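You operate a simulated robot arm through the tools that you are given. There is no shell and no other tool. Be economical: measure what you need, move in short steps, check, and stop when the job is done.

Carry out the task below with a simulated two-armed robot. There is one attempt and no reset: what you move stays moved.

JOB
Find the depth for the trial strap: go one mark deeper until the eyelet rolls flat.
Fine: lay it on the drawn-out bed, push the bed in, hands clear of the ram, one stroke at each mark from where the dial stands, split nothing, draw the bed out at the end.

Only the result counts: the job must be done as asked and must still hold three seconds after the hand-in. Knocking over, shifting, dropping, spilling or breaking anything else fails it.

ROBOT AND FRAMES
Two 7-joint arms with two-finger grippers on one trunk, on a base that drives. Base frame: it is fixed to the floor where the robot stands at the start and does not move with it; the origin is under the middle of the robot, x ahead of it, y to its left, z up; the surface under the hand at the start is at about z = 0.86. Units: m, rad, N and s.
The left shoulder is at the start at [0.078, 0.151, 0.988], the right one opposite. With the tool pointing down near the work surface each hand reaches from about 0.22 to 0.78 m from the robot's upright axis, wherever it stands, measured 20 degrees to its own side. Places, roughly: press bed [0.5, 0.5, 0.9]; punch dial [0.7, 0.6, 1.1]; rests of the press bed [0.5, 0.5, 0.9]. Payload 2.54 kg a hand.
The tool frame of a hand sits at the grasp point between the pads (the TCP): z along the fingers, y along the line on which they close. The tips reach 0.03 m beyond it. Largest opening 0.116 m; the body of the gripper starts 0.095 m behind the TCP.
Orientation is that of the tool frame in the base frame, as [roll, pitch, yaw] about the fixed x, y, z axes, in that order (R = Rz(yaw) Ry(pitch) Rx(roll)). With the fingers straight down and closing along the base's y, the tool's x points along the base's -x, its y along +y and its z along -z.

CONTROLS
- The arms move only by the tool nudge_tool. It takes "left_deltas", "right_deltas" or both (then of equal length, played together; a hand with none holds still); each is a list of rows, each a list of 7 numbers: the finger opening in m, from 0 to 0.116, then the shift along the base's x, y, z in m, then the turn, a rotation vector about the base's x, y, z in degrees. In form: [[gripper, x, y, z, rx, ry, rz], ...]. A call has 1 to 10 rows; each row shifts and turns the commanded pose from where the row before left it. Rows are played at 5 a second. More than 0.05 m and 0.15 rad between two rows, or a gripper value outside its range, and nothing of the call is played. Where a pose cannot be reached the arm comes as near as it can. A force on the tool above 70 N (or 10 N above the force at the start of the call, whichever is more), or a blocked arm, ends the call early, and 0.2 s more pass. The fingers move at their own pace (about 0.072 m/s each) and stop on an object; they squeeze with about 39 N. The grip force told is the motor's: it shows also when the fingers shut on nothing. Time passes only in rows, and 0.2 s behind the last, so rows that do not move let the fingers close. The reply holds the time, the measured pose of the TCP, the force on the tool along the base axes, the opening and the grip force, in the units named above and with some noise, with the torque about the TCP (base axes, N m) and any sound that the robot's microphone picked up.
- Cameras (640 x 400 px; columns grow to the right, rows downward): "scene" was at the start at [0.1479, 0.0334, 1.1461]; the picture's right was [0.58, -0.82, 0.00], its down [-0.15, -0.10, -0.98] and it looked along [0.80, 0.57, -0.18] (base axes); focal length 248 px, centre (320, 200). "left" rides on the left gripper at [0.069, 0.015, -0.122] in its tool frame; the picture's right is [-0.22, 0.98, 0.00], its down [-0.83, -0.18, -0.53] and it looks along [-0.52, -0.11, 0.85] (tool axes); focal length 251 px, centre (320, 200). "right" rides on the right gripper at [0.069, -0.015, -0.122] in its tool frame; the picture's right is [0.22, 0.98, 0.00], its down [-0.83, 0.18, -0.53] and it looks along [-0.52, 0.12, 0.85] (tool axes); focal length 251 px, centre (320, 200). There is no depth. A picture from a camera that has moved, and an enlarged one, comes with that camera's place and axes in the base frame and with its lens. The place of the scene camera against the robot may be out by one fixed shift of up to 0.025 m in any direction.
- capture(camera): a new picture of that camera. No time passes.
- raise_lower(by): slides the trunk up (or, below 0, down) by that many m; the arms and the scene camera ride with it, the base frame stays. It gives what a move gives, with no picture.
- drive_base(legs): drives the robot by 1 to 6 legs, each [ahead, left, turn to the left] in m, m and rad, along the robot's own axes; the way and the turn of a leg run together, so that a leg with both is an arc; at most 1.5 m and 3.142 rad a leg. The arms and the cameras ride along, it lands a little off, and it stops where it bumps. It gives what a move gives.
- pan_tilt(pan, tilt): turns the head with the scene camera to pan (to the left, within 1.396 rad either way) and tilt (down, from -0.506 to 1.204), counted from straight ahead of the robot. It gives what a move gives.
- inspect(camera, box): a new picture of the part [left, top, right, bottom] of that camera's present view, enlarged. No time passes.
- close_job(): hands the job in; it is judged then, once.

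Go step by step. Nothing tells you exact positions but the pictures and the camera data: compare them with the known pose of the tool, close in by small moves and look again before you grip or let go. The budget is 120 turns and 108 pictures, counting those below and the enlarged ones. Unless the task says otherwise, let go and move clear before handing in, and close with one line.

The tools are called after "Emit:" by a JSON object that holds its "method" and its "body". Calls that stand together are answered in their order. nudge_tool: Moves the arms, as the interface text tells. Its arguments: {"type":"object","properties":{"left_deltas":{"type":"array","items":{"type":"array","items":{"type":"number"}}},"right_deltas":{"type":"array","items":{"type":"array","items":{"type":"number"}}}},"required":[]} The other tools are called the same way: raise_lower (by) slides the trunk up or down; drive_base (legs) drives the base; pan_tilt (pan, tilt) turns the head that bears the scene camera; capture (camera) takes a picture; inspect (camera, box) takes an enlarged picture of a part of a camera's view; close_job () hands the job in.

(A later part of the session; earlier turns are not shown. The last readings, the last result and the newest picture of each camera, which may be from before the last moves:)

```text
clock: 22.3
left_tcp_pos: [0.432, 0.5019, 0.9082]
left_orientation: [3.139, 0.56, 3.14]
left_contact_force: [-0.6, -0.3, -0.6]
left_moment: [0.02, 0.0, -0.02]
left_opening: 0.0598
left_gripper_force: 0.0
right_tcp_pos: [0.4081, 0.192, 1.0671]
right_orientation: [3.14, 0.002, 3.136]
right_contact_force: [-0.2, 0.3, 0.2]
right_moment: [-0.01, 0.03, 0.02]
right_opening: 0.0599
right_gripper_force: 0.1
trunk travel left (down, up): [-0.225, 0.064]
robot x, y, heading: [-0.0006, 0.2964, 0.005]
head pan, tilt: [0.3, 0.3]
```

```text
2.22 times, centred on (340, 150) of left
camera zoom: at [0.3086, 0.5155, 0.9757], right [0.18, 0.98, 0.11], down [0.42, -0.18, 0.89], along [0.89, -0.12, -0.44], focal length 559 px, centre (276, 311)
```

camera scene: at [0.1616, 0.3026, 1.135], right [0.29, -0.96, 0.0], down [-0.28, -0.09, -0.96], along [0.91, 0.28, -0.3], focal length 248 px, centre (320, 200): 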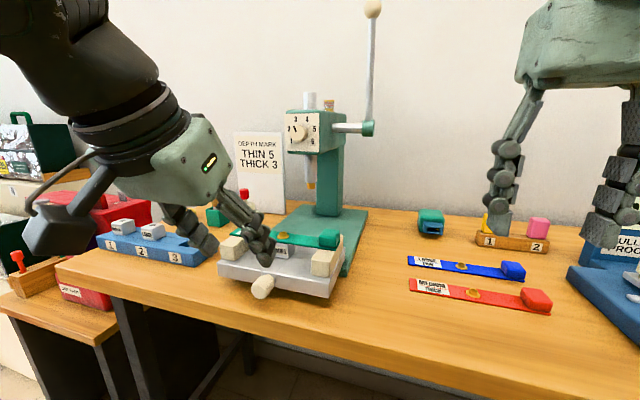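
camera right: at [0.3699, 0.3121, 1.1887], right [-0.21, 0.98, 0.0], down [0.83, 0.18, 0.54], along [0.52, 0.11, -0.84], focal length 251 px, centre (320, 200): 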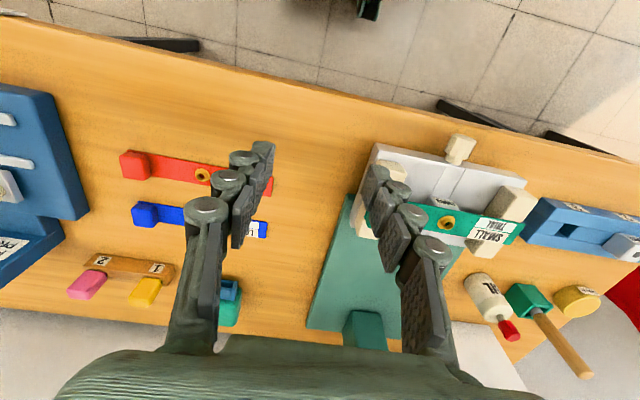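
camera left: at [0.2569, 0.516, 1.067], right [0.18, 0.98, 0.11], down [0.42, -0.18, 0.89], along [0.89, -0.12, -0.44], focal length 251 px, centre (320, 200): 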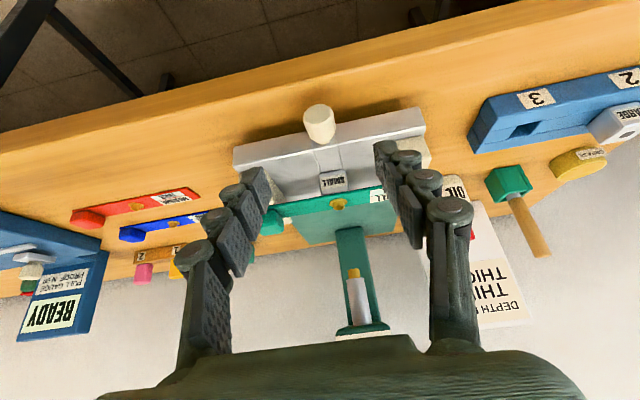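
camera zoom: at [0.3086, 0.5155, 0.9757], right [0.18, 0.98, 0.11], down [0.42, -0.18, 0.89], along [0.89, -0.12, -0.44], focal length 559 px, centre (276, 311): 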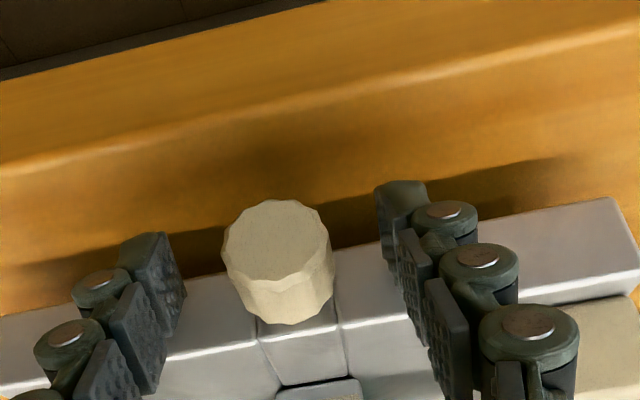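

The fingers straddle the knob; I close on it.

Emit:
{"method": "nudge_tool", "body": {"left_deltas": [[0.03, 0, 0, 0, 0, 0, 0], [0.0, 0, 0, 0, 0, 0, 0], [0.0, 0, 0, 0, 0, 0, 0], [0.0, 0, 0, 0, 0, 0, 0]]}}

Emit:
{"method": "inspect", "body": {"camera": "scene", "box": [190, 210, 350, 310]}}

```text
clock: 23.3
left_tcp_pos: [0.4316, 0.5021, 0.9086]
left_orientation: [3.14, 0.561, -3.141]
left_contact_force: [0.7, 9.7, 1.9]
left_moment: [0.19, 0.01, 0.24]
left_opening: 0.0263
left_gripper_force: 44.5
right_tcp_pos: [0.4083, 0.1933, 1.0667]
right_orientation: [3.141, 0.002, 3.138]
right_contact_force: [-0.3, 0.2, 0.2]
right_moment: [-0.01, -0.01, 0.0]
right_opening: 0.0599
right_gripper_force: 0.0
trunk travel left (down, up): [-0.225, 0.064]
robot x, y, heading: [0.0038, 0.2952, -0.002]
head pan, tilt: [0.3, 0.3]
```

```text
4.00 times, centred on (270, 260) of scene
camera zoom: at [0.1615, 0.3034, 1.135], right [0.29, -0.96, 0.0], down [-0.28, -0.09, -0.96], along [0.91, 0.28, -0.3], focal length 991 px, centre (520, -40)
```

zoom: 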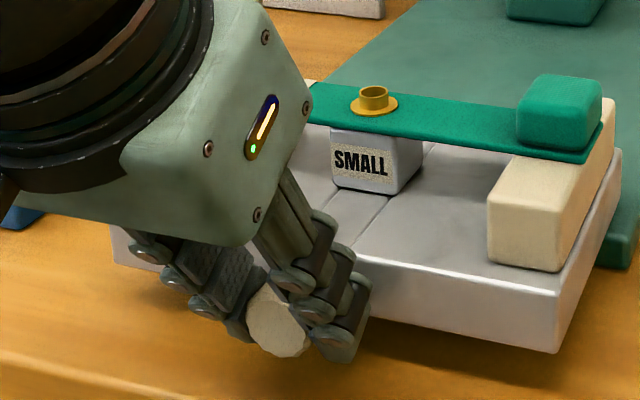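

Gripped. I ease sideways 1 mm to relieve the side load and push the bed in gently.

Emit:
{"method": "nudge_tool", "body": {"left_deltas": [[0.0, 0, 0.001, 0, 0, 0, 0], [0.0, 0.003, 0, 0, 0, 0, 0], [0.0, 0.006, 0, 0, 0, 0, 0], [0.0, 0.01, 0, 0, 0, 0, 0], [0.0, 0.01, 0, 0, 0, 0, 0], [0.0, 0.01, 0, 0, 0, 0, 0], [0.0, 0.006, 0, 0, 0, 0, 0], [0.0, 0.003, 0, 0, 0, 0, 0], [0.0, 0, 0, 0, 0, 0, 0]]}}

Emit:
{"method": "capture", "body": {"camera": "scene"}}

```text
clock: 25.3
left_tcp_pos: [0.4804, 0.5019, 0.9086]
left_orientation: [-3.14, 0.557, 3.14]
left_contact_force: [-1.4, -1.6, -14.2]
left_moment: [-0.08, 0.17, -0.07]
left_opening: 0.0266
left_gripper_force: 44.8
right_tcp_pos: [0.4087, 0.1924, 1.0655]
right_orientation: [3.14, -0.001, 3.137]
right_contact_force: [-0.6, -0.5, 0.0]
right_moment: [0.03, -0.02, 0.01]
right_opening: 0.0601
right_gripper_force: 0.1
trunk travel left (down, up): [-0.225, 0.064]
robot x, y, heading: [0.0005, 0.2925, -0.001]
head pan, tilt: [0.3, 0.3]
```

```text
66 pictures are left
camera scene: at [0.1624, 0.3028, 1.1347], right [0.29, -0.96, 0.0], down [-0.28, -0.09, -0.95], along [0.91, 0.28, -0.3], focal length 248 px, centre (320, 200)
```

scene: 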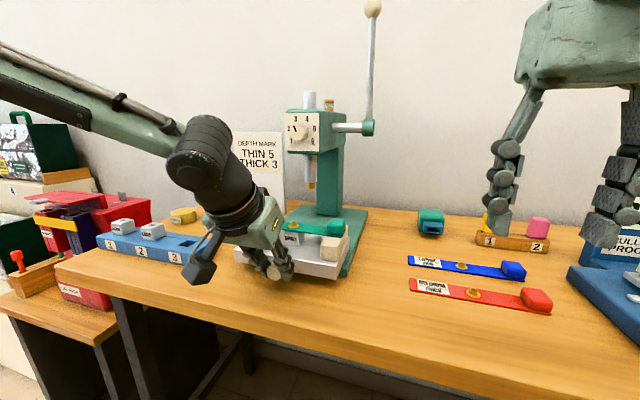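

The bed is sliding with the strap. I continue pushing.

Emit:
{"method": "nudge_tool", "body": {"left_deltas": [[0.0, 0.004, 0, -0.001, 0, 0, 0], [0.0, 0.008, 0, 0, 0, 0, 0], [0.0, 0.01, 0, 0, 0, 0, 0], [0.0, 0.01, 0, 0, 0, 0, 0], [0.0, 0.01, 0, 0, 0, 0, 0], [0.0, 0.01, 0, 0, 0, 0, 0], [0.0, 0.008, 0, 0, 0, 0, 0], [0.0, 0.004, 0, 0, 0, 0, 0], [0.0, 0, 0, 0, 0, 0, 0]]}}

Emit:
{"method": "inspect", "body": {"camera": "scene", "box": [200, 150, 400, 300]}}

```text
clock: 27.3
left_tcp_pos: [0.541, 0.5018, 0.9096]
left_orientation: [-3.141, 0.556, 3.141]
left_contact_force: [-31.5, 5.0, -4.5]
left_moment: [0.04, 1.68, 0.06]
left_opening: 0.0265
left_gripper_force: 44.8
right_tcp_pos: [0.4055, 0.1922, 1.0682]
right_orientation: [3.14, 0.005, 3.139]
right_contact_force: [-0.1, -0.1, 1.1]
right_moment: [-0.01, -0.02, 0.02]
right_opening: 0.0601
right_gripper_force: 0.1
trunk travel left (down, up): [-0.225, 0.064]
robot x, y, heading: [0.0022, 0.2946, -0.007]
head pan, tilt: [0.3, 0.3]
```

```text
2.67 times, centred on (300, 225) of scene
camera zoom: at [0.1591, 0.3032, 1.1354], right [0.29, -0.96, 0.0], down [-0.28, -0.09, -0.96], along [0.91, 0.28, -0.29], focal length 661 px, centre (373, 133)
```

zoom: 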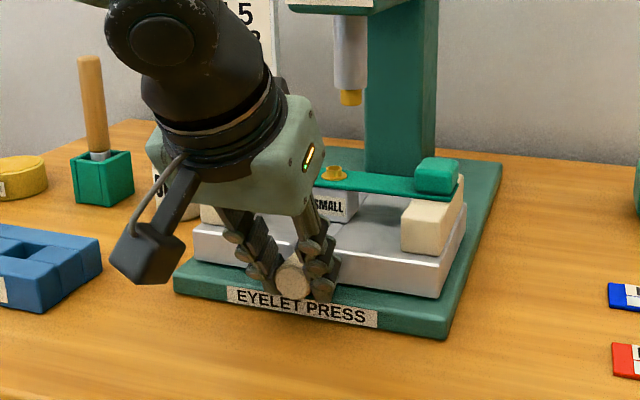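

The push stopped at 0.109 m travel with −31 N: the fingertips have met the front edge of the press base, and the eyelet is still ~0.04 m short of the ram. I release, raise the grip ~1 cm, and re-grip.

Emit:
{"method": "nudge_tool", "body": {"left_deltas": [[0.0, -0.003, 0, 0, 0, 0, 0], [0.03, 0, 0, 0, 0, 0, 0], [0.05, 0, 0, 0, 0, 0, 0], [0.05, -0.002, 0, 0.006, 0, 0, 0], [0.05, 0, 0, 0.005, 0, 0, 0], [0.05, 0, 0, 0, 0, 0, 0]]}}

Emit:
{"method": "inspect", "body": {"camera": "scene", "box": [230, 210, 350, 285]}}

Emit:
{"method": "capture", "body": {"camera": "left"}}

```text
clock: 28.7
left_tcp_pos: [0.5387, 0.5012, 0.9212]
left_orientation: [3.141, 0.56, 3.139]
left_contact_force: [-0.3, -0.6, -0.7]
left_moment: [0.02, 0.03, 0.01]
left_opening: 0.0498
left_gripper_force: 0.1
right_tcp_pos: [0.4075, 0.1909, 1.0672]
right_orientation: [3.14, 0.0, 3.137]
right_contact_force: [-0.1, -0.5, 0.4]
right_moment: [0.02, -0.03, 0.01]
right_opening: 0.0599
right_gripper_force: 0.1
trunk travel left (down, up): [-0.225, 0.064]
robot x, y, heading: [0.0023, 0.2948, -0.005]
head pan, tilt: [0.3, 0.3]
```

```text
5.33 times, centred on (290, 248) of scene
camera zoom: at [0.1615, 0.3026, 1.135], right [0.29, -0.96, 0.0], down [-0.28, -0.09, -0.96], along [0.91, 0.28, -0.3], focal length 1322 px, centre (480, -53)
```

zoom: 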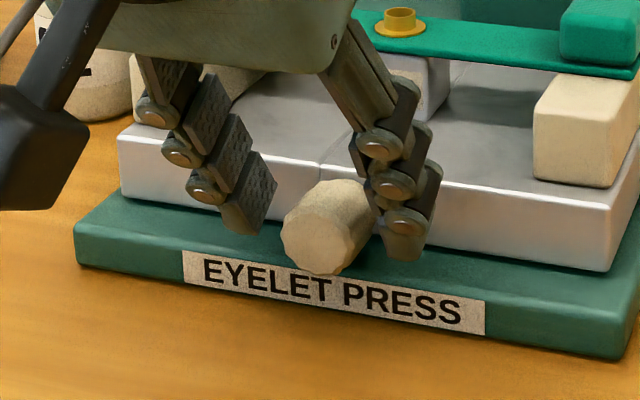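

```text
63 pictures are left
camera left: at [0.4163, 0.5168, 0.9883], right [0.18, 0.98, 0.12], down [0.42, -0.18, 0.89], along [0.89, -0.12, -0.44], focal length 251 px, centre (320, 200)
```

left: 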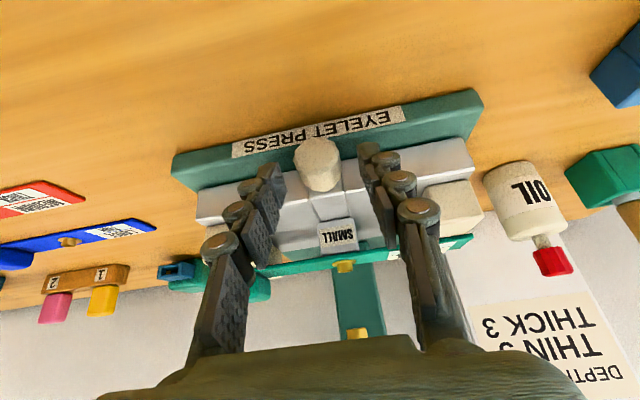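

The raised fingertips now clear the base plate. I grip again and push further.

Emit:
{"method": "nudge_tool", "body": {"left_deltas": [[0.03, 0.002, 0.001, 0, 0, 0, 0], [0.0, 0, 0, 0, 0, 0, 0], [0.0, 0, 0, 0, 0, 0, 0], [0.0, 0.004, 0, 0, 0, 0, 0], [0.0, 0.008, 0, 0, 0, 0, 0], [0.0, 0.01, 0, 0, 0, 0, 0], [0.0, 0.004, 0, 0, 0, 0, 0], [0.0, 0, 0, 0, 0, 0, 0]]}}

Emit:
{"method": "inspect", "body": {"camera": "scene", "box": [200, 150, 400, 300]}}

```text
clock: 30.5
left_tcp_pos: [0.5656, 0.5023, 0.9198]
left_orientation: [3.14, 0.561, 3.137]
left_contact_force: [-1.9, -7.7, 0.1]
left_moment: [-0.24, 0.04, -0.08]
left_opening: 0.0273
left_gripper_force: 45.5
right_tcp_pos: [0.408, 0.1914, 1.0671]
right_orientation: [3.138, 0.003, 3.138]
right_contact_force: [0.1, -0.4, -0.8]
right_moment: [0.0, -0.03, 0.03]
right_opening: 0.0601
right_gripper_force: 0.0
trunk travel left (down, up): [-0.225, 0.064]
robot x, y, heading: [0.0028, 0.2969, 0.003]
head pan, tilt: [0.3, 0.3]
```

```text
2.67 times, centred on (300, 225) of scene
camera zoom: at [0.1613, 0.3019, 1.135], right [0.29, -0.96, 0.0], down [-0.28, -0.09, -0.96], along [0.91, 0.28, -0.3], focal length 661 px, centre (373, 133)
```

zoom: 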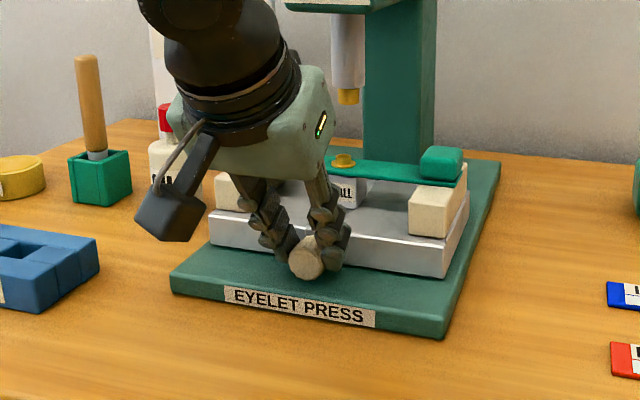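

The bed moves on freely; the eyelet is nearly under the ram. I go on gently to the stop.

Emit:
{"method": "nudge_tool", "body": {"left_deltas": [[0.0, 0.004, 0, 0, 0, 0, 0], [0.0, 0.004, 0, 0, 0, 0, 0], [0.0, 0.004, 0, 0, 0, 0, 0], [0.0, 0.003, 0, 0, 0, 0, 0], [0.0, 0.0, 0, 0, 0, 0, 0]]}}

Emit:
{"method": "inspect", "body": {"camera": "scene", "box": [200, 150, 400, 300]}}

```text
clock: 31.7
left_tcp_pos: [0.58, 0.5016, 0.9205]
left_orientation: [3.138, 0.56, 3.139]
left_contact_force: [-10.4, -9.6, 4.0]
left_moment: [-0.29, -0.16, -0.26]
left_opening: 0.0269
left_gripper_force: 45.3
right_tcp_pos: [0.406, 0.1907, 1.0668]
right_orientation: [3.138, 0.001, 3.137]
right_contact_force: [-0.2, -0.1, 0.0]
right_moment: [-0.03, 0.01, 0.02]
right_opening: 0.0601
right_gripper_force: 0.0
trunk travel left (down, up): [-0.225, 0.064]
robot x, y, heading: [0.0013, 0.2939, -0.003]
head pan, tilt: [0.3, 0.3]
```

```text
2.67 times, centred on (300, 225) of scene
camera zoom: at [0.1602, 0.3016, 1.1352], right [0.29, -0.96, 0.0], down [-0.28, -0.09, -0.96], along [0.91, 0.28, -0.29], focal length 661 px, centre (373, 133)
```

zoom: 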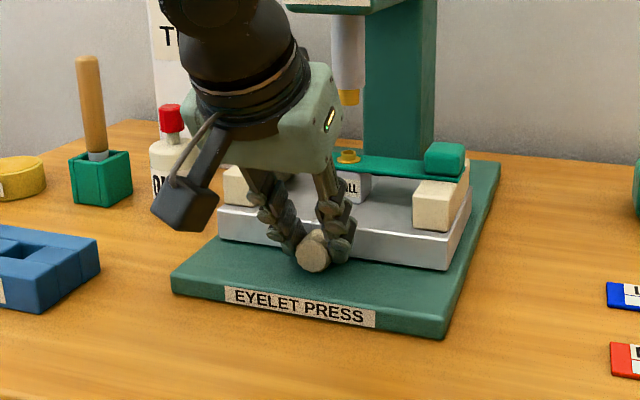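

Emit:
{"method": "nudge_tool", "body": {"left_deltas": [[0.0, 0.002, 0.0, 0, 0, 0, 0], [0.0, 0.002, 0, 0, 0, 0, 0], [0.0, 0.0, 0, 0, 0, 0, 0]]}}

Emit:
{"method": "inspect", "body": {"camera": "scene", "box": [250, 140, 370, 260]}}

```text
clock: 32.5
left_tcp_pos: [0.5814, 0.5016, 0.9211]
left_orientation: [3.137, 0.556, 3.14]
left_contact_force: [-34.3, -6.2, 5.4]
left_moment: [-0.14, 0.89, -0.15]
left_opening: 0.0272
left_gripper_force: 45.3
right_tcp_pos: [0.4037, 0.1924, 1.0686]
right_orientation: [3.137, 0.004, 3.138]
right_contact_force: [-0.6, 0.0, -0.4]
right_moment: [0.0, -0.06, 0.03]
right_opening: 0.06
right_gripper_force: 0.0
trunk travel left (down, up): [-0.225, 0.064]
robot x, y, heading: [-0.0008, 0.2944, 0.0]
head pan, tilt: [0.3, 0.3]
```

```text
3.33 times, centred on (310, 200) of scene
camera zoom: at [0.1581, 0.302, 1.1356], right [0.29, -0.96, 0.0], down [-0.28, -0.09, -0.96], along [0.91, 0.28, -0.29], focal length 826 px, centre (353, 200)
```

zoom: 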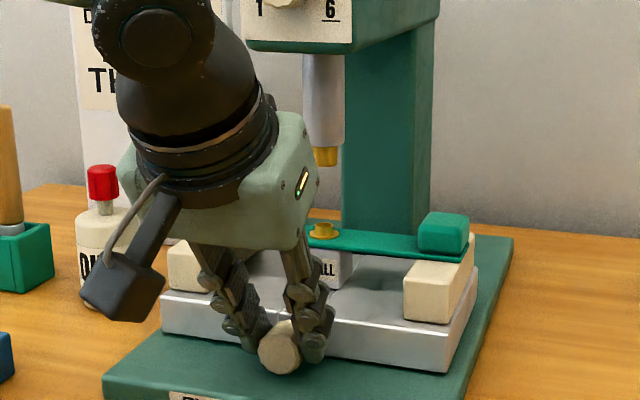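

The bed is at its stop (total travel ≈0.15 m) with the eyelet under the ram. I release the knob and draw the left hand back.

Emit:
{"method": "nudge_tool", "body": {"left_deltas": [[0.0, -0.002, 0, 0, 0, 0, 0], [0.03, 0, 0, 0, 0, 0, 0], [0.06, 0, 0, 0, 0, 0, 0], [0.06, -0.015, 0, 0.02, 0, 0, 0], [0.06, -0.04, 0, 0.02, 0, 0, 0], [0.06, -0.045, 0, 0.02, 0, 0, 0], [0.06, -0.045, 0.015, 0.01, 0, 0, 0], [0.06, -0.04, 0.03, 0.0, 0, 0, 0]]}}

Emit:
{"method": "raise_lower", "body": {"by": 0.06}}

Emit:
{"method": "pan_tilt", "body": {"pan": 0.3, "tilt": 0.1}}

Emit:
{"method": "capture", "body": {"camera": "scene"}}

```text
clock: 34.3
left_tcp_pos: [0.3972, 0.5465, 0.9861]
left_orientation: [-3.141, 0.557, 3.14]
left_contact_force: [0.1, 0.6, 0.0]
left_moment: [0.03, -0.01, -0.02]
left_opening: 0.0602
left_gripper_force: 0.1
right_tcp_pos: [0.4074, 0.1929, 1.0667]
right_orientation: [3.141, 0.001, 3.139]
right_contact_force: [0.1, -0.5, 0.2]
right_moment: [-0.01, -0.02, 0.01]
right_opening: 0.0601
right_gripper_force: 0.1
trunk travel left (down, up): [-0.225, 0.064]
robot x, y, heading: [0.0012, 0.2956, 0.001]
head pan, tilt: [0.3, 0.3]
```

```text
clock: 35.3
left_tcp_pos: [0.3982, 0.5455, 1.0442]
left_orientation: [3.139, 0.558, 3.141]
left_contact_force: [-1.2, -1.2, 0.1]
left_moment: [-0.03, 0.0, 0.0]
left_opening: 0.06
left_gripper_force: 0.0
right_tcp_pos: [0.4073, 0.1911, 1.1268]
right_orientation: [3.14, 0.0, 3.138]
right_contact_force: [1.0, -0.5, -0.1]
right_moment: [-0.03, 0.0, 0.02]
right_opening: 0.0601
right_gripper_force: 0.0
trunk travel left (down, up): [-0.285, 0.004]
robot x, y, heading: [0.004, 0.2957, -0.002]
head pan, tilt: [0.3, 0.3]
```

```text
clock: 36.0
left_tcp_pos: [0.3979, 0.5466, 1.0453]
left_orientation: [3.141, 0.56, 3.14]
left_contact_force: [-0.2, -0.6, -0.7]
left_moment: [-0.01, -0.01, 0.0]
left_opening: 0.0599
left_gripper_force: 0.2
right_tcp_pos: [0.4077, 0.1929, 1.1283]
right_orientation: [3.14, 0.0, 3.138]
right_contact_force: [0.4, -0.4, 0.0]
right_moment: [0.02, -0.01, -0.01]
right_opening: 0.06
right_gripper_force: 0.0
trunk travel left (down, up): [-0.285, 0.004]
robot x, y, heading: [-0.002, 0.2964, -0.004]
head pan, tilt: [0.3, 0.099]
```

```text
59 pictures are left
camera scene: at [0.1603, 0.3022, 1.2136], right [0.29, -0.96, 0.0], down [-0.1, -0.03, -0.99], along [0.95, 0.29, -0.1], focal length 248 px, centre (320, 200)
```

scene: 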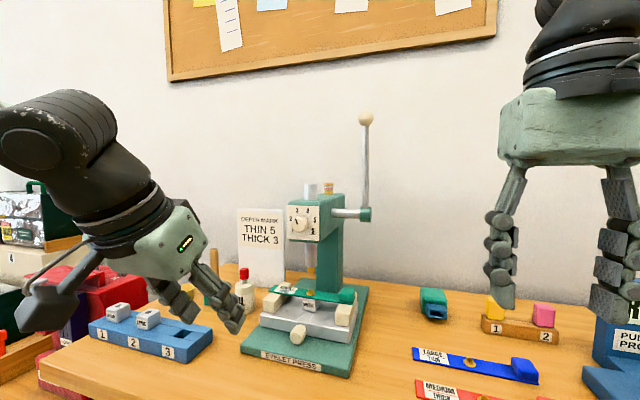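

The strap and bed are set in the press; the lever ball is near (0.68, 0.39, 1.33). I raise the right hand in front of it, pitched forward 60°, closing along y.

Emit:
{"method": "nudge_tool", "body": {"right_deltas": [[0.08, 0.015, 0.02, 0.028, 0, -7.5, 0], [0.08, 0.015, 0.024, 0.028, 0, -7.5, 0], [0.08, 0.015, 0.025, 0.028, 0, -7.5, 0], [0.08, 0.015, 0.025, 0.028, 0, -7.5, 0], [0.08, 0.015, 0.025, 0.028, 0, -7.5, 0], [0.08, 0.015, 0.025, 0.028, 0, -7.5, 0], [0.08, 0.015, 0.025, 0.02, 0, -7.5, 0], [0.08, 0.015, 0.024, 0.015, 0, -7.5, 0], [0.08, 0, 0, 0, 0, 0, 0]]}}

Emit:
{"method": "capture", "body": {"camera": "right"}}

Emit:
{"method": "capture", "body": {"camera": "scene"}}

```text
clock: 38.0
left_tcp_pos: [0.3973, 0.5458, 1.0457]
left_orientation: [3.14, 0.559, 3.14]
left_contact_force: [-0.7, 0.4, 0.0]
left_moment: [0.02, 0.02, 0.01]
left_opening: 0.06
left_gripper_force: 0.0
right_tcp_pos: [0.5287, 0.384, 1.3308]
right_orientation: [3.131, 1.049, 3.134]
right_contact_force: [0.5, -0.1, -0.4]
right_moment: [0.01, 0.0, 0.03]
right_opening: 0.08
right_gripper_force: 0.1
trunk travel left (down, up): [-0.285, 0.004]
robot x, y, heading: [-0.0019, 0.2931, 0.004]
head pan, tilt: [0.3, 0.099]
```

```text
58 pictures are left
camera right: at [0.3886, 0.3705, 1.3297], right [-0.11, 0.98, -0.18], down [-0.05, 0.18, 0.98], along [0.99, 0.11, 0.03], focal length 251 px, centre (320, 200)
```

right: 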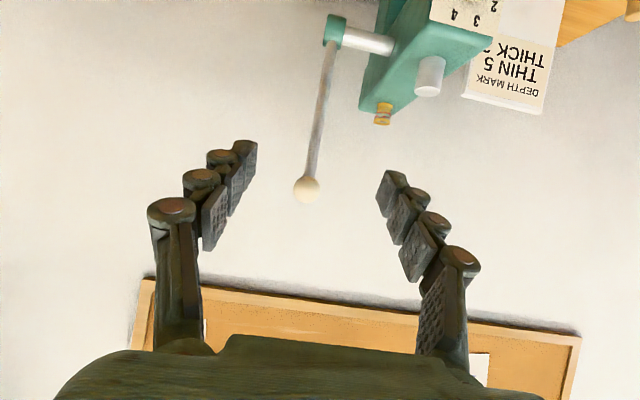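

```text
57 pictures are left
camera scene: at [0.1603, 0.3019, 1.2137], right [0.29, -0.96, 0.0], down [-0.09, -0.03, -1.0], along [0.95, 0.29, -0.1], focal length 248 px, centre (320, 200)
```

scene: 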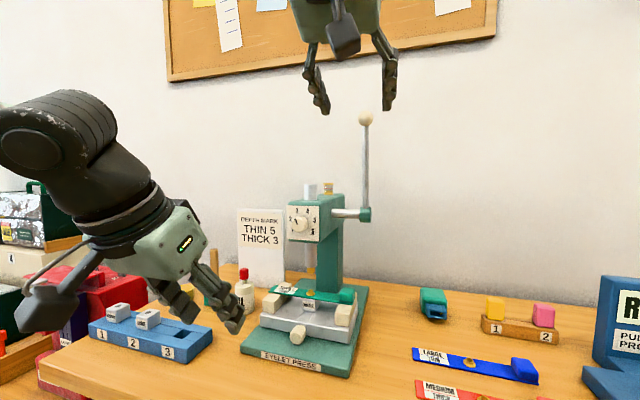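

The hand is aligned with the ball (≈(0.69, 0.386, 1.33)). I move forward to straddle it.

Emit:
{"method": "nudge_tool", "body": {"right_deltas": [[0.07, 0.04, 0, 0, 0, 0, 0], [0.07, 0.04, 0.001, 0, 0, 0, 0], [0.07, 0.04, 0.001, 0, 0, 0, 0], [0.07, 0.02, 0, 0, 0, 0, 0], [0.07, 0, 0, 0, 0, 0, 0]]}}

Emit:
{"method": "capture", "body": {"camera": "right"}}

Emit:
{"method": "inspect", "body": {"camera": "scene", "box": [280, 50, 440, 150]}}

```text
clock: 39.2
left_tcp_pos: [0.3987, 0.5475, 1.0452]
left_orientation: [3.141, 0.562, 3.141]
left_contact_force: [-0.5, -0.5, 0.3]
left_moment: [-0.01, 0.01, 0.03]
left_opening: 0.06
left_gripper_force: 0.0
right_tcp_pos: [0.6663, 0.386, 1.3328]
right_orientation: [3.134, 1.049, 3.135]
right_contact_force: [-0.3, 0.4, -0.5]
right_moment: [-0.01, 0.01, -0.03]
right_opening: 0.0699
right_gripper_force: 0.1
trunk travel left (down, up): [-0.285, 0.004]
robot x, y, heading: [0.0001, 0.2948, 0.001]
head pan, tilt: [0.3, 0.099]
```

```text
56 pictures are left
camera right: at [0.5256, 0.3711, 1.3333], right [-0.11, 0.98, -0.18], down [-0.05, 0.18, 0.98], along [0.99, 0.11, 0.03], focal length 251 px, centre (320, 200)
```

right: 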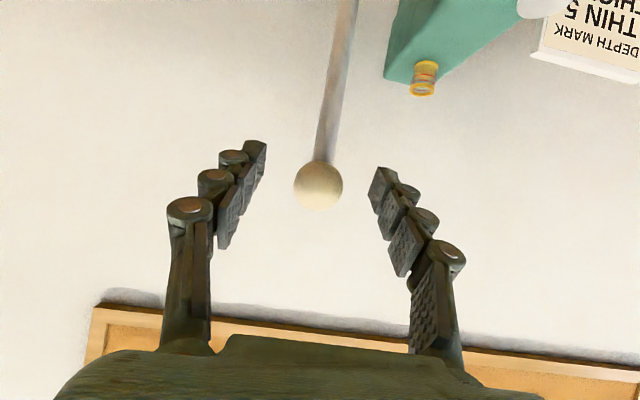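

```text
4.00 times, centred on (360, 100) of scene
camera zoom: at [0.1602, 0.3021, 1.2137], right [0.29, -0.96, 0.0], down [-0.09, -0.03, -1.0], along [0.95, 0.29, -0.1], focal length 991 px, centre (160, 600)
```

zoom: 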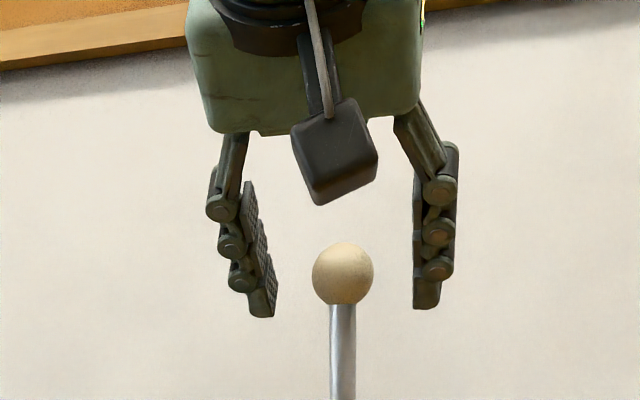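

Emit:
{"method": "nudge_tool", "body": {"right_deltas": [[0.07, 0.015, 0, -0.003, 0, 0, 0], [0.03, 0, 0, 0, 0, 0, 0], [0.0, 0, 0, 0, 0, 0, 0], [0.0, 0, 0, 0, 0, 0, 0]]}}

Emit:
{"method": "capture", "body": {"camera": "right"}}

Emit:
{"method": "inspect", "body": {"camera": "scene", "box": [280, 50, 440, 150]}}

```text
clock: 40.2
left_tcp_pos: [0.3973, 0.5455, 1.0459]
left_orientation: [3.141, 0.56, 3.14]
left_contact_force: [0.0, 0.1, 0.2]
left_moment: [-0.03, -0.02, -0.02]
left_opening: 0.0602
left_gripper_force: 0.1
right_tcp_pos: [0.6826, 0.3868, 1.3298]
right_orientation: [3.134, 1.048, 3.135]
right_contact_force: [-0.3, 2.2, 1.0]
right_moment: [-0.01, -0.06, 0.05]
right_opening: 0.0295
right_gripper_force: 45.0
trunk travel left (down, up): [-0.285, 0.004]
robot x, y, heading: [-0.0011, 0.2972, 0.006]
head pan, tilt: [0.3, 0.099]
```

```text
54 pictures are left
camera right: at [0.5414, 0.3716, 1.3295], right [-0.11, 0.98, -0.18], down [-0.05, 0.18, 0.98], along [0.99, 0.12, 0.03], focal length 251 px, centre (320, 200)
```

right: 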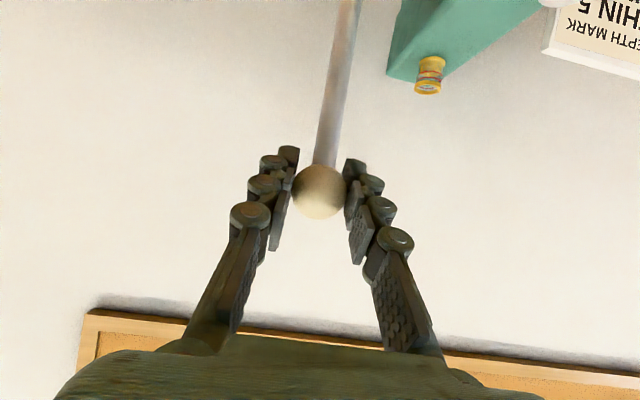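

```text
4.00 times, centred on (360, 100) of scene
camera zoom: at [0.1602, 0.3026, 1.2137], right [0.29, -0.96, 0.0], down [-0.09, -0.03, -1.0], along [0.95, 0.29, -0.1], focal length 991 px, centre (160, 600)
```

zoom: 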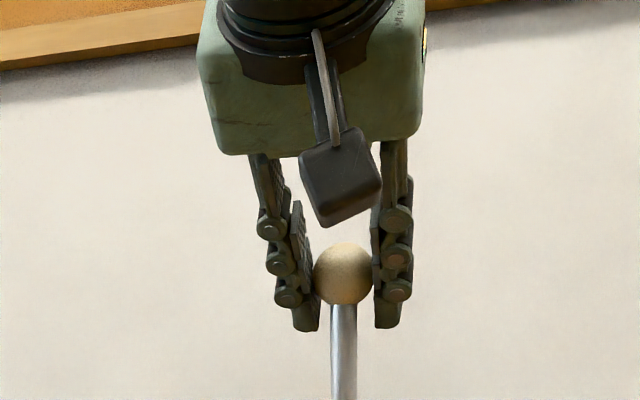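

The ball is gripped. I start the stroke: pulling the lever toward the robot along its arc (hub ≈(0.695, 1.132), radius ≈0.198), watching the force.

Emit:
{"method": "nudge_tool", "body": {"right_deltas": [[0.0, -0.0095, 0, -0.001, 0, 0, 0], [0.0, -0.0095, 0, -0.001, 0, 0, 0], [0.0, -0.01, 0, -0.002, 0, 0, 0], [0.0, -0.0102, 0, -0.0023, 0, 0, 0], [0.0, -0.0099, 0, -0.0032, 0, 0, 0], [0.0, -0.0099, 0, -0.0033, 0, 0, 0]]}}

Emit:
{"method": "capture", "body": {"camera": "scene"}}

```text
clock: 41.6
left_tcp_pos: [0.4001, 0.5453, 1.0447]
left_orientation: [3.14, 0.556, 3.14]
left_contact_force: [-0.1, -0.3, -0.3]
left_moment: [0.02, 0.0, -0.02]
left_opening: 0.0602
left_gripper_force: 0.1
right_tcp_pos: [0.6269, 0.3864, 1.3126]
right_orientation: [3.135, 1.041, 3.133]
right_contact_force: [11.9, -3.2, -8.1]
right_moment: [-0.09, -1.05, 0.01]
right_opening: 0.0298
right_gripper_force: 44.8
trunk travel left (down, up): [-0.285, 0.004]
robot x, y, heading: [0.0008, 0.2975, 0.0]
head pan, tilt: [0.3, 0.099]
```

```text
52 pictures are left
camera scene: at [0.1627, 0.3018, 1.2131], right [0.29, -0.96, 0.0], down [-0.1, -0.03, -0.99], along [0.95, 0.29, -0.1], focal length 248 px, centre (320, 200)
```

scene: 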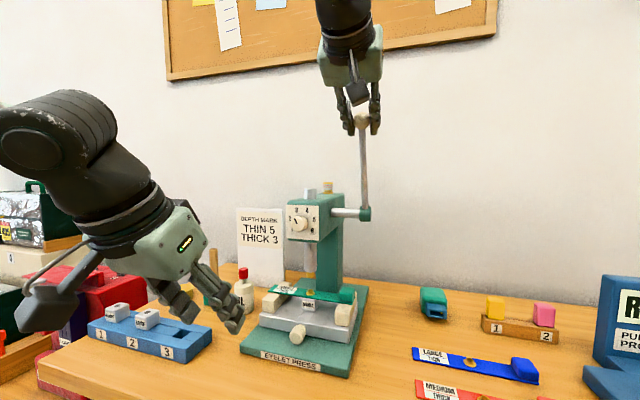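

The lever turns and the ram comes down. I continue along the arc.

Emit:
{"method": "nudge_tool", "body": {"right_deltas": [[0.0, -0.0185, 0, -0.0095, 0, 0, 0], [0.0, -0.0175, 0, -0.011, 0, 0, 0], [0.0, -0.0165, 0, -0.0125, 0, 0, 0], [0.0, -0.0154, 0, -0.0139, 0, 0, 0]]}}

Emit:
{"method": "capture", "body": {"camera": "scene"}}

```text
clock: 42.6
left_tcp_pos: [0.4001, 0.5466, 1.0437]
left_orientation: [3.14, 0.558, 3.14]
left_contact_force: [-0.5, -0.2, 0.6]
left_moment: [0.01, 0.0, 0.01]
left_opening: 0.0598
left_gripper_force: 0.1
right_tcp_pos: [0.5573, 0.3862, 1.2664]
right_orientation: [3.13, 1.046, 3.133]
right_contact_force: [16.7, -3.2, -5.1]
right_moment: [-0.11, -1.1, 0.06]
right_opening: 0.03
right_gripper_force: 44.9
trunk travel left (down, up): [-0.285, 0.004]
robot x, y, heading: [0.0017, 0.2961, -0.0]
head pan, tilt: [0.3, 0.099]
```

```text
51 pictures are left
camera scene: at [0.1631, 0.3019, 1.2132], right [0.29, -0.96, 0.0], down [-0.1, -0.03, -0.99], along [0.95, 0.29, -0.1], focal length 248 px, centre (320, 200)
```

scene: 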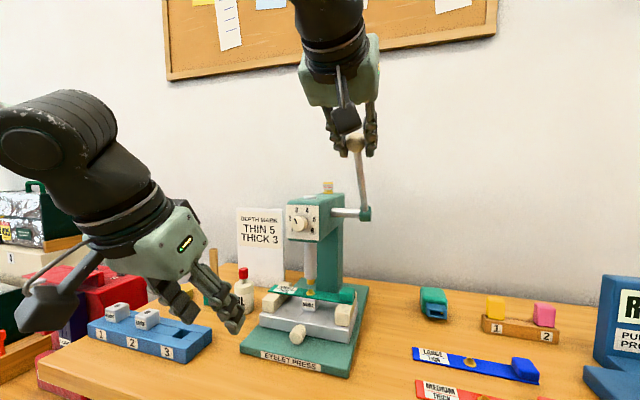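

The ram is nearly at the eyelet. I go on with small steps until the stop.

Emit:
{"method": "nudge_tool", "body": {"right_deltas": [[0.0, -0.007, 0, -0.0075, 0, 0, 0], [0.0, -0.007, 0, -0.0079, 0, 0, 0], [0.0, -0.0062, 0, -0.0083, 0, 0, 0], [0.0, -0.006, 0, -0.0085, 0, 0, 0]]}}

Emit:
{"method": "inspect", "body": {"camera": "scene", "box": [260, 180, 380, 340]}}

```text
clock: 43.6
left_tcp_pos: [0.3989, 0.5459, 1.0448]
left_orientation: [3.14, 0.557, 3.141]
left_contact_force: [0.0, -0.1, -0.3]
left_moment: [0.0, -0.03, 0.01]
left_opening: 0.06
left_gripper_force: 0.1
right_tcp_pos: [0.5319, 0.3876, 1.2362]
right_orientation: [3.131, 1.047, 3.132]
right_contact_force: [14.3, -5.2, 1.3]
right_moment: [0.0, -1.25, -0.01]
right_opening: 0.0299
right_gripper_force: 44.9
trunk travel left (down, up): [-0.285, 0.004]
robot x, y, heading: [-0.0001, 0.2952, -0.002]
head pan, tilt: [0.3, 0.099]
```

```text
2.50 times, centred on (320, 260) of scene
camera zoom: at [0.162, 0.3016, 1.2134], right [0.29, -0.96, 0.0], down [-0.1, -0.03, -0.99], along [0.95, 0.29, -0.1], focal length 620 px, centre (320, 50)
```

zoom: 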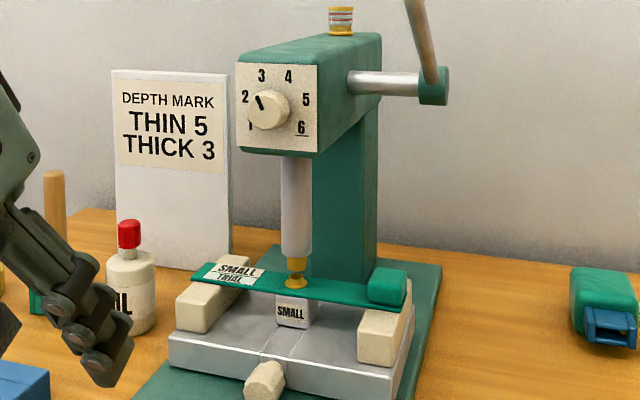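

Emit:
{"method": "nudge_tool", "body": {"right_deltas": [[0.0, -0.0055, 0, -0.0088, 0, 0, 0], [0.0, -0.005, 0, -0.009, 0, 0, 0], [0.0, -0.0045, 0, -0.0092, 0, 0, 0], [0.0, -0.004, 0, -0.0094, 0, 0, 0]]}}

Emit:
{"method": "inspect", "body": {"camera": "scene", "box": [260, 180, 380, 340]}}

```text
clock: 44.6
left_tcp_pos: [0.3974, 0.5464, 1.045]
left_orientation: [3.139, 0.559, 3.139]
left_contact_force: [-0.2, 0.2, -0.3]
left_moment: [-0.01, 0.0, 0.01]
left_opening: 0.0599
left_gripper_force: 0.1
right_tcp_pos: [0.5126, 0.3874, 1.1998]
right_orientation: [3.127, 1.052, 3.126]
right_contact_force: [17.2, -0.5, 12.4]
right_moment: [0.08, -1.24, -0.04]
right_opening: 0.0301
right_gripper_force: 44.2
trunk travel left (down, up): [-0.285, 0.004]
robot x, y, heading: [-0.0014, 0.2951, 0.001]
head pan, tilt: [0.3, 0.099]
```

```text
2.50 times, centred on (320, 260) of scene
camera zoom: at [0.1616, 0.3021, 1.2137], right [0.29, -0.96, 0.0], down [-0.1, -0.03, -0.99], along [0.95, 0.29, -0.1], focal length 620 px, centre (320, 50)
```

zoom: 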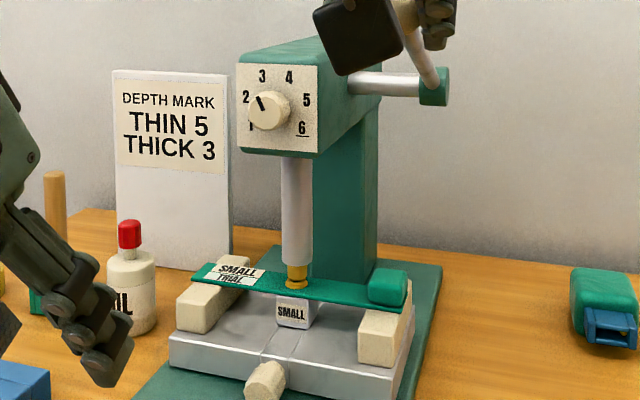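

Emit:
{"method": "nudge_tool", "body": {"right_deltas": [[0.0, -0.001, 0, -0.008, 0, 0, 0], [0.0, -0.001, 0, -0.008, 0, 0, 0], [0.0, -0.001, 0, -0.008, 0, 0, 0]]}}

Emit:
{"method": "inspect", "body": {"camera": "scene", "box": [260, 180, 380, 340]}}

```text
clock: 45.4
left_tcp_pos: [0.3976, 0.5471, 1.0437]
left_orientation: [-3.141, 0.559, 3.14]
left_contact_force: [0.1, 0.3, 0.1]
left_moment: [-0.03, 0.02, 0.01]
left_opening: 0.0602
left_gripper_force: 0.1
right_tcp_pos: [0.5077, 0.3887, 1.1712]
right_orientation: [-3.139, 1.041, -3.135]
right_contact_force: [0.7, -0.1, 0.5]
right_moment: [-0.02, 0.0, -0.03]
right_opening: 0.0
right_gripper_force: 28.7
trunk travel left (down, up): [-0.285, 0.004]
robot x, y, heading: [0.0018, 0.2962, 0.0]
head pan, tilt: [0.3, 0.099]
```

```text
2.50 times, centred on (320, 260) of scene
camera zoom: at [0.1609, 0.3029, 1.2127], right [0.29, -0.96, 0.0], down [-0.1, -0.03, -0.99], along [0.95, 0.29, -0.1], focal length 620 px, centre (320, 50)
```

zoom: 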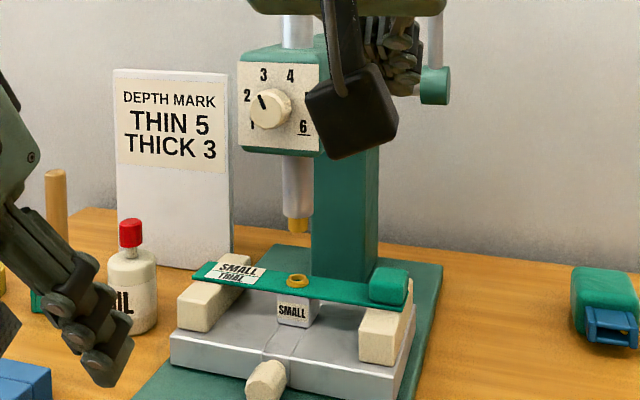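

The ball slipped out of the pads and the lever sprang back up; the eyelet has been pressed down somewhat. I inspect it closely.

Emit:
{"method": "inspect", "body": {"camera": "scene", "box": [285, 270, 335, 310]}}

Emit:
{"method": "capture", "body": {"camera": "right"}}

Emit:
{"method": "capture", "body": {"camera": "scene"}}

```text
10.00 times, centred on (310, 290) of scene
camera zoom: at [0.1609, 0.3029, 1.2127], right [0.29, -0.96, 0.0], down [-0.1, -0.03, -0.99], along [0.95, 0.29, -0.1], focal length 2478 px, centre (420, -700)
```

zoom: 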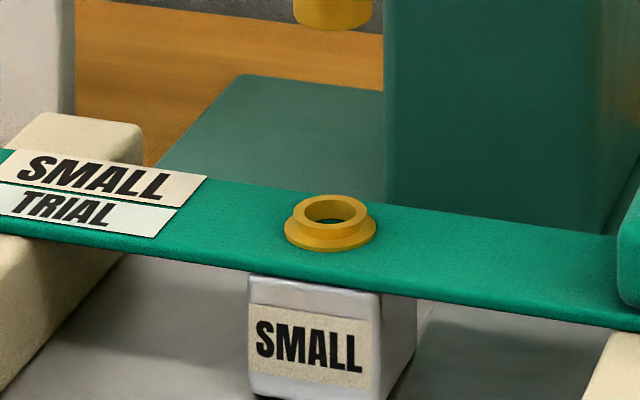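

```text
46 pictures are left
camera right: at [0.3671, 0.3741, 1.1727], right [-0.11, 0.98, -0.19], down [-0.04, 0.18, 0.98], along [0.99, 0.12, 0.02], focal length 251 px, centre (320, 200)
```

right: 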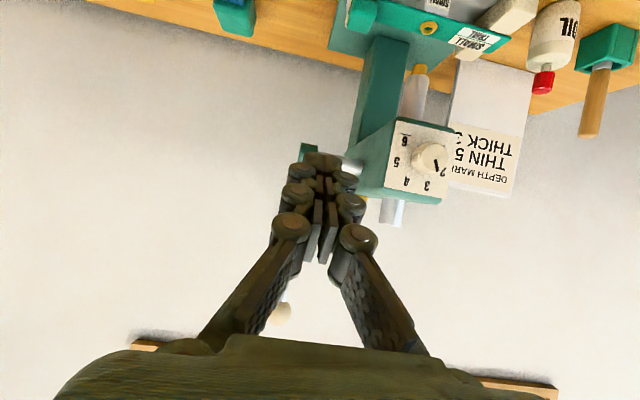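

```text
45 pictures are left
camera scene: at [0.1609, 0.3029, 1.2127], right [0.29, -0.96, 0.0], down [-0.1, -0.03, -0.99], along [0.95, 0.29, -0.1], focal length 248 px, centre (320, 200)
```

scene: 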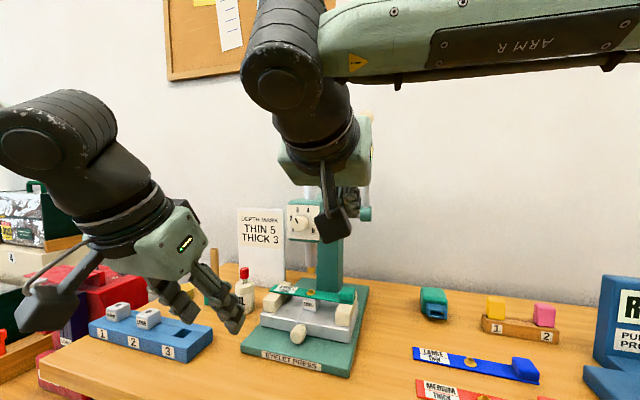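

The eyelet is visibly part-rolled but not flat: the stroke at mark 3 took effect (the slip came when the lever met its stop). I withdraw the right hand and bring the left hand horizontal in front of the dial.

Emit:
{"method": "nudge_tool", "body": {"right_deltas": [[0.0, -0.03, 0, 0, 0, 0, 0], [0.0, -0.03, -0.02, 0, 0, 0, 0], [0.0, -0.02, -0.04, 0.0, 0, 0, 0], [0.0, 0.0, -0.04, 0.0, 0, 0, 0], [0.0, 0, -0.04, 0, 0, 0, 0], [0.0, 0, 0, 0, 0, 0, 0], [0.0, 0, 0, 0, 0, 0, 0]], "left_deltas": [[0.06, 0, 0, 0, 0, -8.286, 0], [0.06, 0, 0, 0.01, 0, -8.286, 0], [0.06, 0, -0.01, 0.015, 0, -8.286, 0], [0.06, 0.02, -0.01, 0.015, 0, -8.286, 0], [0.06, 0.02, -0.01, 0.015, 0, -8.286, 0], [0.06, 0.02, -0.01, 0.01, 0, -8.286, 0], [0.06, 0.02, -0.003, 0.008, 0, -8.286, 0]]}}

Emit:
{"method": "capture", "body": {"camera": "left"}}

Emit:
{"method": "capture", "body": {"camera": "scene"}}

```text
clock: 47.0
left_tcp_pos: [0.5314, 0.5119, 1.1784]
left_orientation: [0.158, 1.569, 0.158]
left_contact_force: [-0.1, -0.1, 1.4]
left_moment: [0.04, 0.04, 0.0]
left_opening: 0.06
left_gripper_force: 0.1
left hand out of reach, approached as far as the arm can: row 1, 2, 3, 4, 5, 6
right_tcp_pos: [0.4266, 0.2457, 1.1709]
right_orientation: [3.133, 1.046, 3.136]
right_contact_force: [0.1, 0.3, 0.9]
right_moment: [0.01, -0.02, 0.0]
right_opening: 0.0
right_gripper_force: 28.2
trunk travel left (down, up): [-0.285, 0.004]
robot x, y, heading: [0.0003, 0.2978, 0.001]
head pan, tilt: [0.3, 0.099]
```

```text
44 pictures are left
camera left: at [0.4091, 0.5281, 1.1099], right [0.0, 0.98, 0.21], down [-0.54, -0.18, 0.82], along [0.84, -0.12, 0.52], focal length 251 px, centre (320, 200)
```

left: 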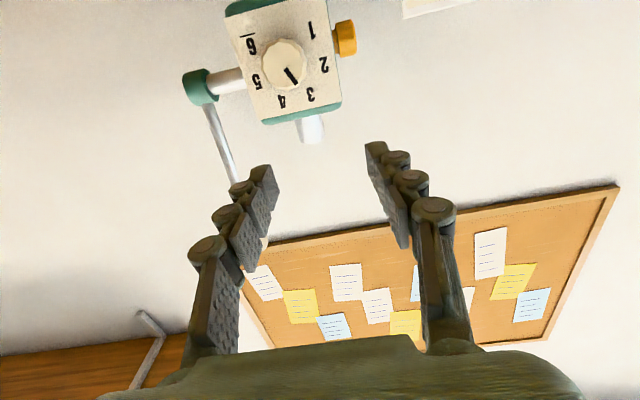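

```text
43 pictures are left
camera scene: at [0.1607, 0.3023, 1.2135], right [0.29, -0.96, 0.0], down [-0.1, -0.03, -0.99], along [0.95, 0.29, -0.1], focal length 248 px, centre (320, 200)
```

scene: 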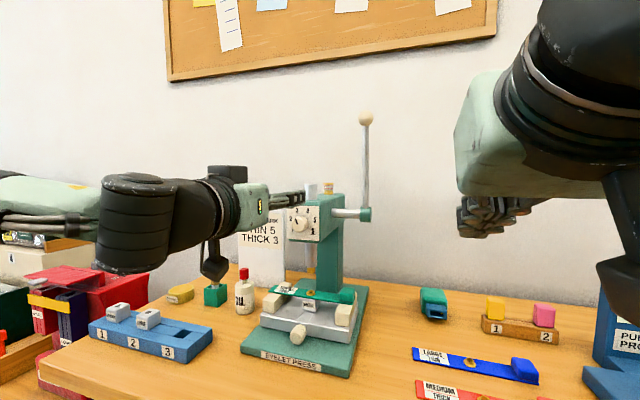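

The dial pointer indeed points to 3 and the lever is back upright. The left arm reports odd reach, so I check where it settled.

Emit:
{"method": "nudge_tool", "body": {"left_deltas": [[0.06, 0, 0, 0, 0, 0, 0], [0.06, 0, 0, 0, 0, 0, 0]]}}

```text
clock: 47.6
left_tcp_pos: [0.5294, 0.5125, 1.1798]
left_orientation: [0.636, 1.569, 0.637]
left_contact_force: [1.2, -0.6, -0.4]
left_moment: [-0.01, -0.03, -0.01]
left_opening: 0.0597
left_gripper_force: 0.0
right_tcp_pos: [0.4272, 0.2451, 1.1709]
right_orientation: [3.134, 1.049, 3.132]
right_contact_force: [0.3, 0.2, 0.3]
right_moment: [0.0, 0.0, -0.03]
right_opening: 0.0
right_gripper_force: 28.0
trunk travel left (down, up): [-0.285, 0.004]
robot x, y, heading: [0.0008, 0.2971, 0.0]
head pan, tilt: [0.3, 0.099]
```

Emit:
{"method": "nudge_tool", "body": {"left_deltas": [[0.06, 0, 0, -0.02, 0, 0, 0], [0.06, 0, 0, -0.02, 0, 0, 0], [0.06, 0, 0, 0, 0, 0, 0]]}}

Emit:
{"method": "inspect", "body": {"camera": "left", "box": [180, 0, 460, 210]}}

```text
clock: 48.4
left_tcp_pos: [0.5475, 0.5136, 1.1454]
left_orientation: [0.787, 1.568, 0.787]
left_contact_force: [0.3, 0.0, 0.7]
left_moment: [0.0, 0.0, 0.03]
left_opening: 0.0599
left_gripper_force: 0.1
left hand out of reach, approached as far as the arm can: row 1, 2
right_tcp_pos: [0.4282, 0.2449, 1.1708]
right_orientation: [3.133, 1.05, 3.135]
right_contact_force: [-0.9, -0.3, 0.1]
right_moment: [-0.02, -0.01, -0.02]
right_opening: 0.0
right_gripper_force: 28.6
trunk travel left (down, up): [-0.285, 0.004]
robot x, y, heading: [-0.0001, 0.2972, -0.002]
head pan, tilt: [0.3, 0.099]
```

```text
1.90 times, centred on (320, 105) of left
camera zoom: at [0.4249, 0.5281, 1.0767], right [0.0, 0.98, 0.22], down [-0.53, -0.18, 0.82], along [0.84, -0.11, 0.52], focal length 479 px, centre (320, 381)
```

zoom: 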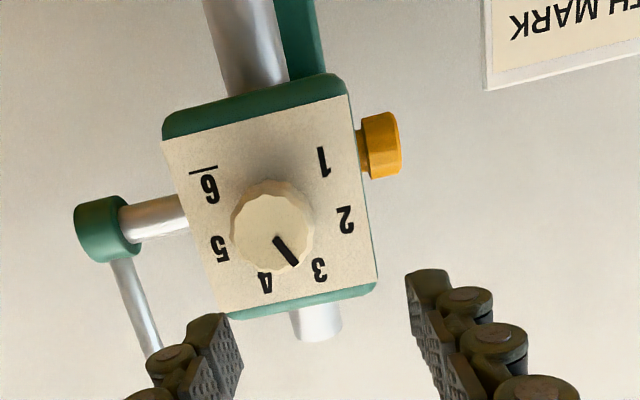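

The hand was folded too close to the shoulder; going forward solves it. I move toward the dial axis (knob centre ≈(0.60, 0.502, 1.115)).

Emit:
{"method": "nudge_tool", "body": {"left_deltas": [[0.06, 0.03, 0.004, 0.02, 0, 0, 0], [0.06, 0.03, 0.003, 0.015, 0, 0, 0], [0.06, 0, 0, 0, 0, 0, 0]]}}

Emit:
{"method": "capture", "body": {"camera": "left"}}

Emit:
{"method": "inspect", "body": {"camera": "scene", "box": [220, 160, 380, 260]}}

```text
clock: 49.2
left_tcp_pos: [0.6088, 0.5193, 1.1775]
left_orientation: [0.372, 1.567, 0.377]
left_contact_force: [0.2, 0.2, 0.7]
left_moment: [0.02, 0.02, 0.02]
left_opening: 0.0604
left_gripper_force: 0.4
right_tcp_pos: [0.4274, 0.2453, 1.1716]
right_orientation: [3.134, 1.047, 3.135]
right_contact_force: [-0.4, -0.1, -0.3]
right_moment: [-0.01, -0.04, -0.01]
right_opening: 0.0003
right_gripper_force: 28.8
trunk travel left (down, up): [-0.285, 0.004]
robot x, y, heading: [0.0005, 0.2971, -0.006]
head pan, tilt: [0.3, 0.099]
```

```text
41 pictures are left
camera left: at [0.4866, 0.5345, 1.1081], right [0.0, 0.98, 0.22], down [-0.54, -0.18, 0.82], along [0.84, -0.11, 0.52], focal length 251 px, centre (320, 200)
```

left: 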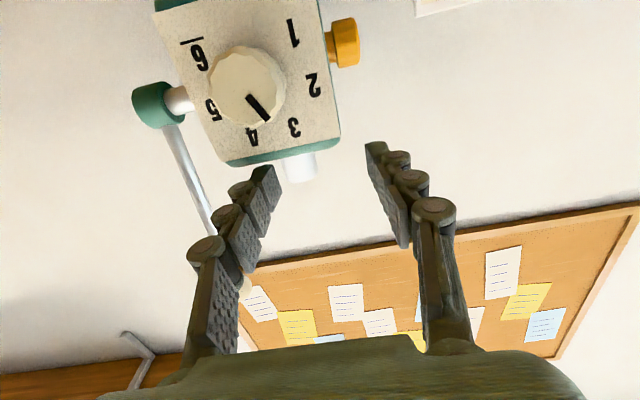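

```text
4.00 times, centred on (300, 210) of scene
camera zoom: at [0.1605, 0.3025, 1.2137], right [0.29, -0.96, 0.0], down [-0.1, -0.03, -0.99], along [0.95, 0.29, -0.1], focal length 991 px, centre (400, 160)
```

zoom: 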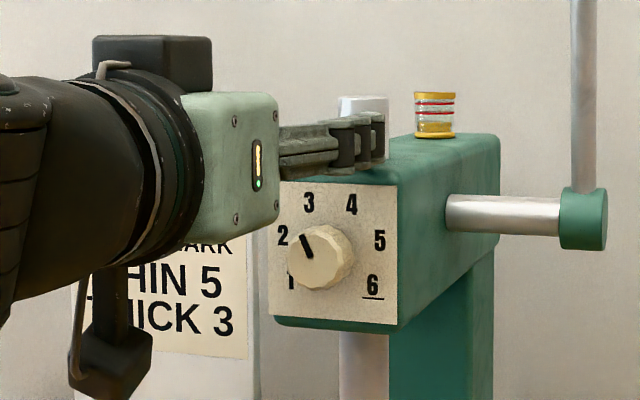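

The arm tracks again, but it is above the head now. I back off to x≈0.555, then lower to the knob axis and pre-roll −27°.

Emit:
{"method": "nudge_tool", "body": {"left_deltas": [[0.06, -0.03, -0.003, 0, 0, 0, 0], [0.06, -0.026, -0.003, 0, -5, 0, 0], [0.06, 0, -0.004, -0.02, -5, 0, 0], [0.06, 0, -0.004, -0.02, -6, 0, 0], [0.06, 0, -0.003, -0.022, -6, 0, 0], [0.06, 0, 0, 0, -5, 0, 0], [0.06, 0, 0, 0, 0, 0, 0]]}}

Emit:
{"method": "capture", "body": {"camera": "left"}}

```text
clock: 50.8
left_tcp_pos: [0.5566, 0.5047, 1.1182]
left_orientation: [-1.565, 1.099, -1.567]
left_contact_force: [-0.1, -0.3, 0.4]
left_moment: [-0.01, 0.0, -0.03]
left_opening: 0.0602
left_gripper_force: 0.1
left hand out of reach, approached as far as the arm can: row 5
right_tcp_pos: [0.4264, 0.2459, 1.1726]
right_orientation: [3.133, 1.047, 3.134]
right_contact_force: [0.3, 0.3, 0.5]
right_moment: [-0.01, 0.0, -0.01]
right_opening: 0.0
right_gripper_force: 28.9
trunk travel left (down, up): [-0.285, 0.004]
robot x, y, heading: [-0.0021, 0.2938, -0.0]
head pan, tilt: [0.3, 0.099]
```

```text
39 pictures are left
camera left: at [0.4349, 0.4862, 1.0503], right [0.0, 0.97, -0.25], down [-0.54, 0.21, 0.82], along [0.84, 0.14, 0.52], focal length 251 px, centre (320, 200)
```

left: 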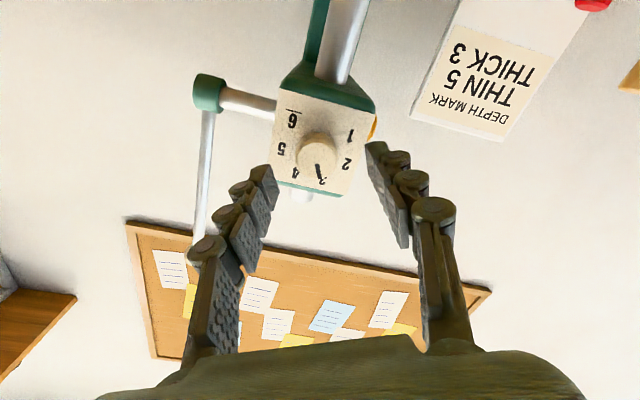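

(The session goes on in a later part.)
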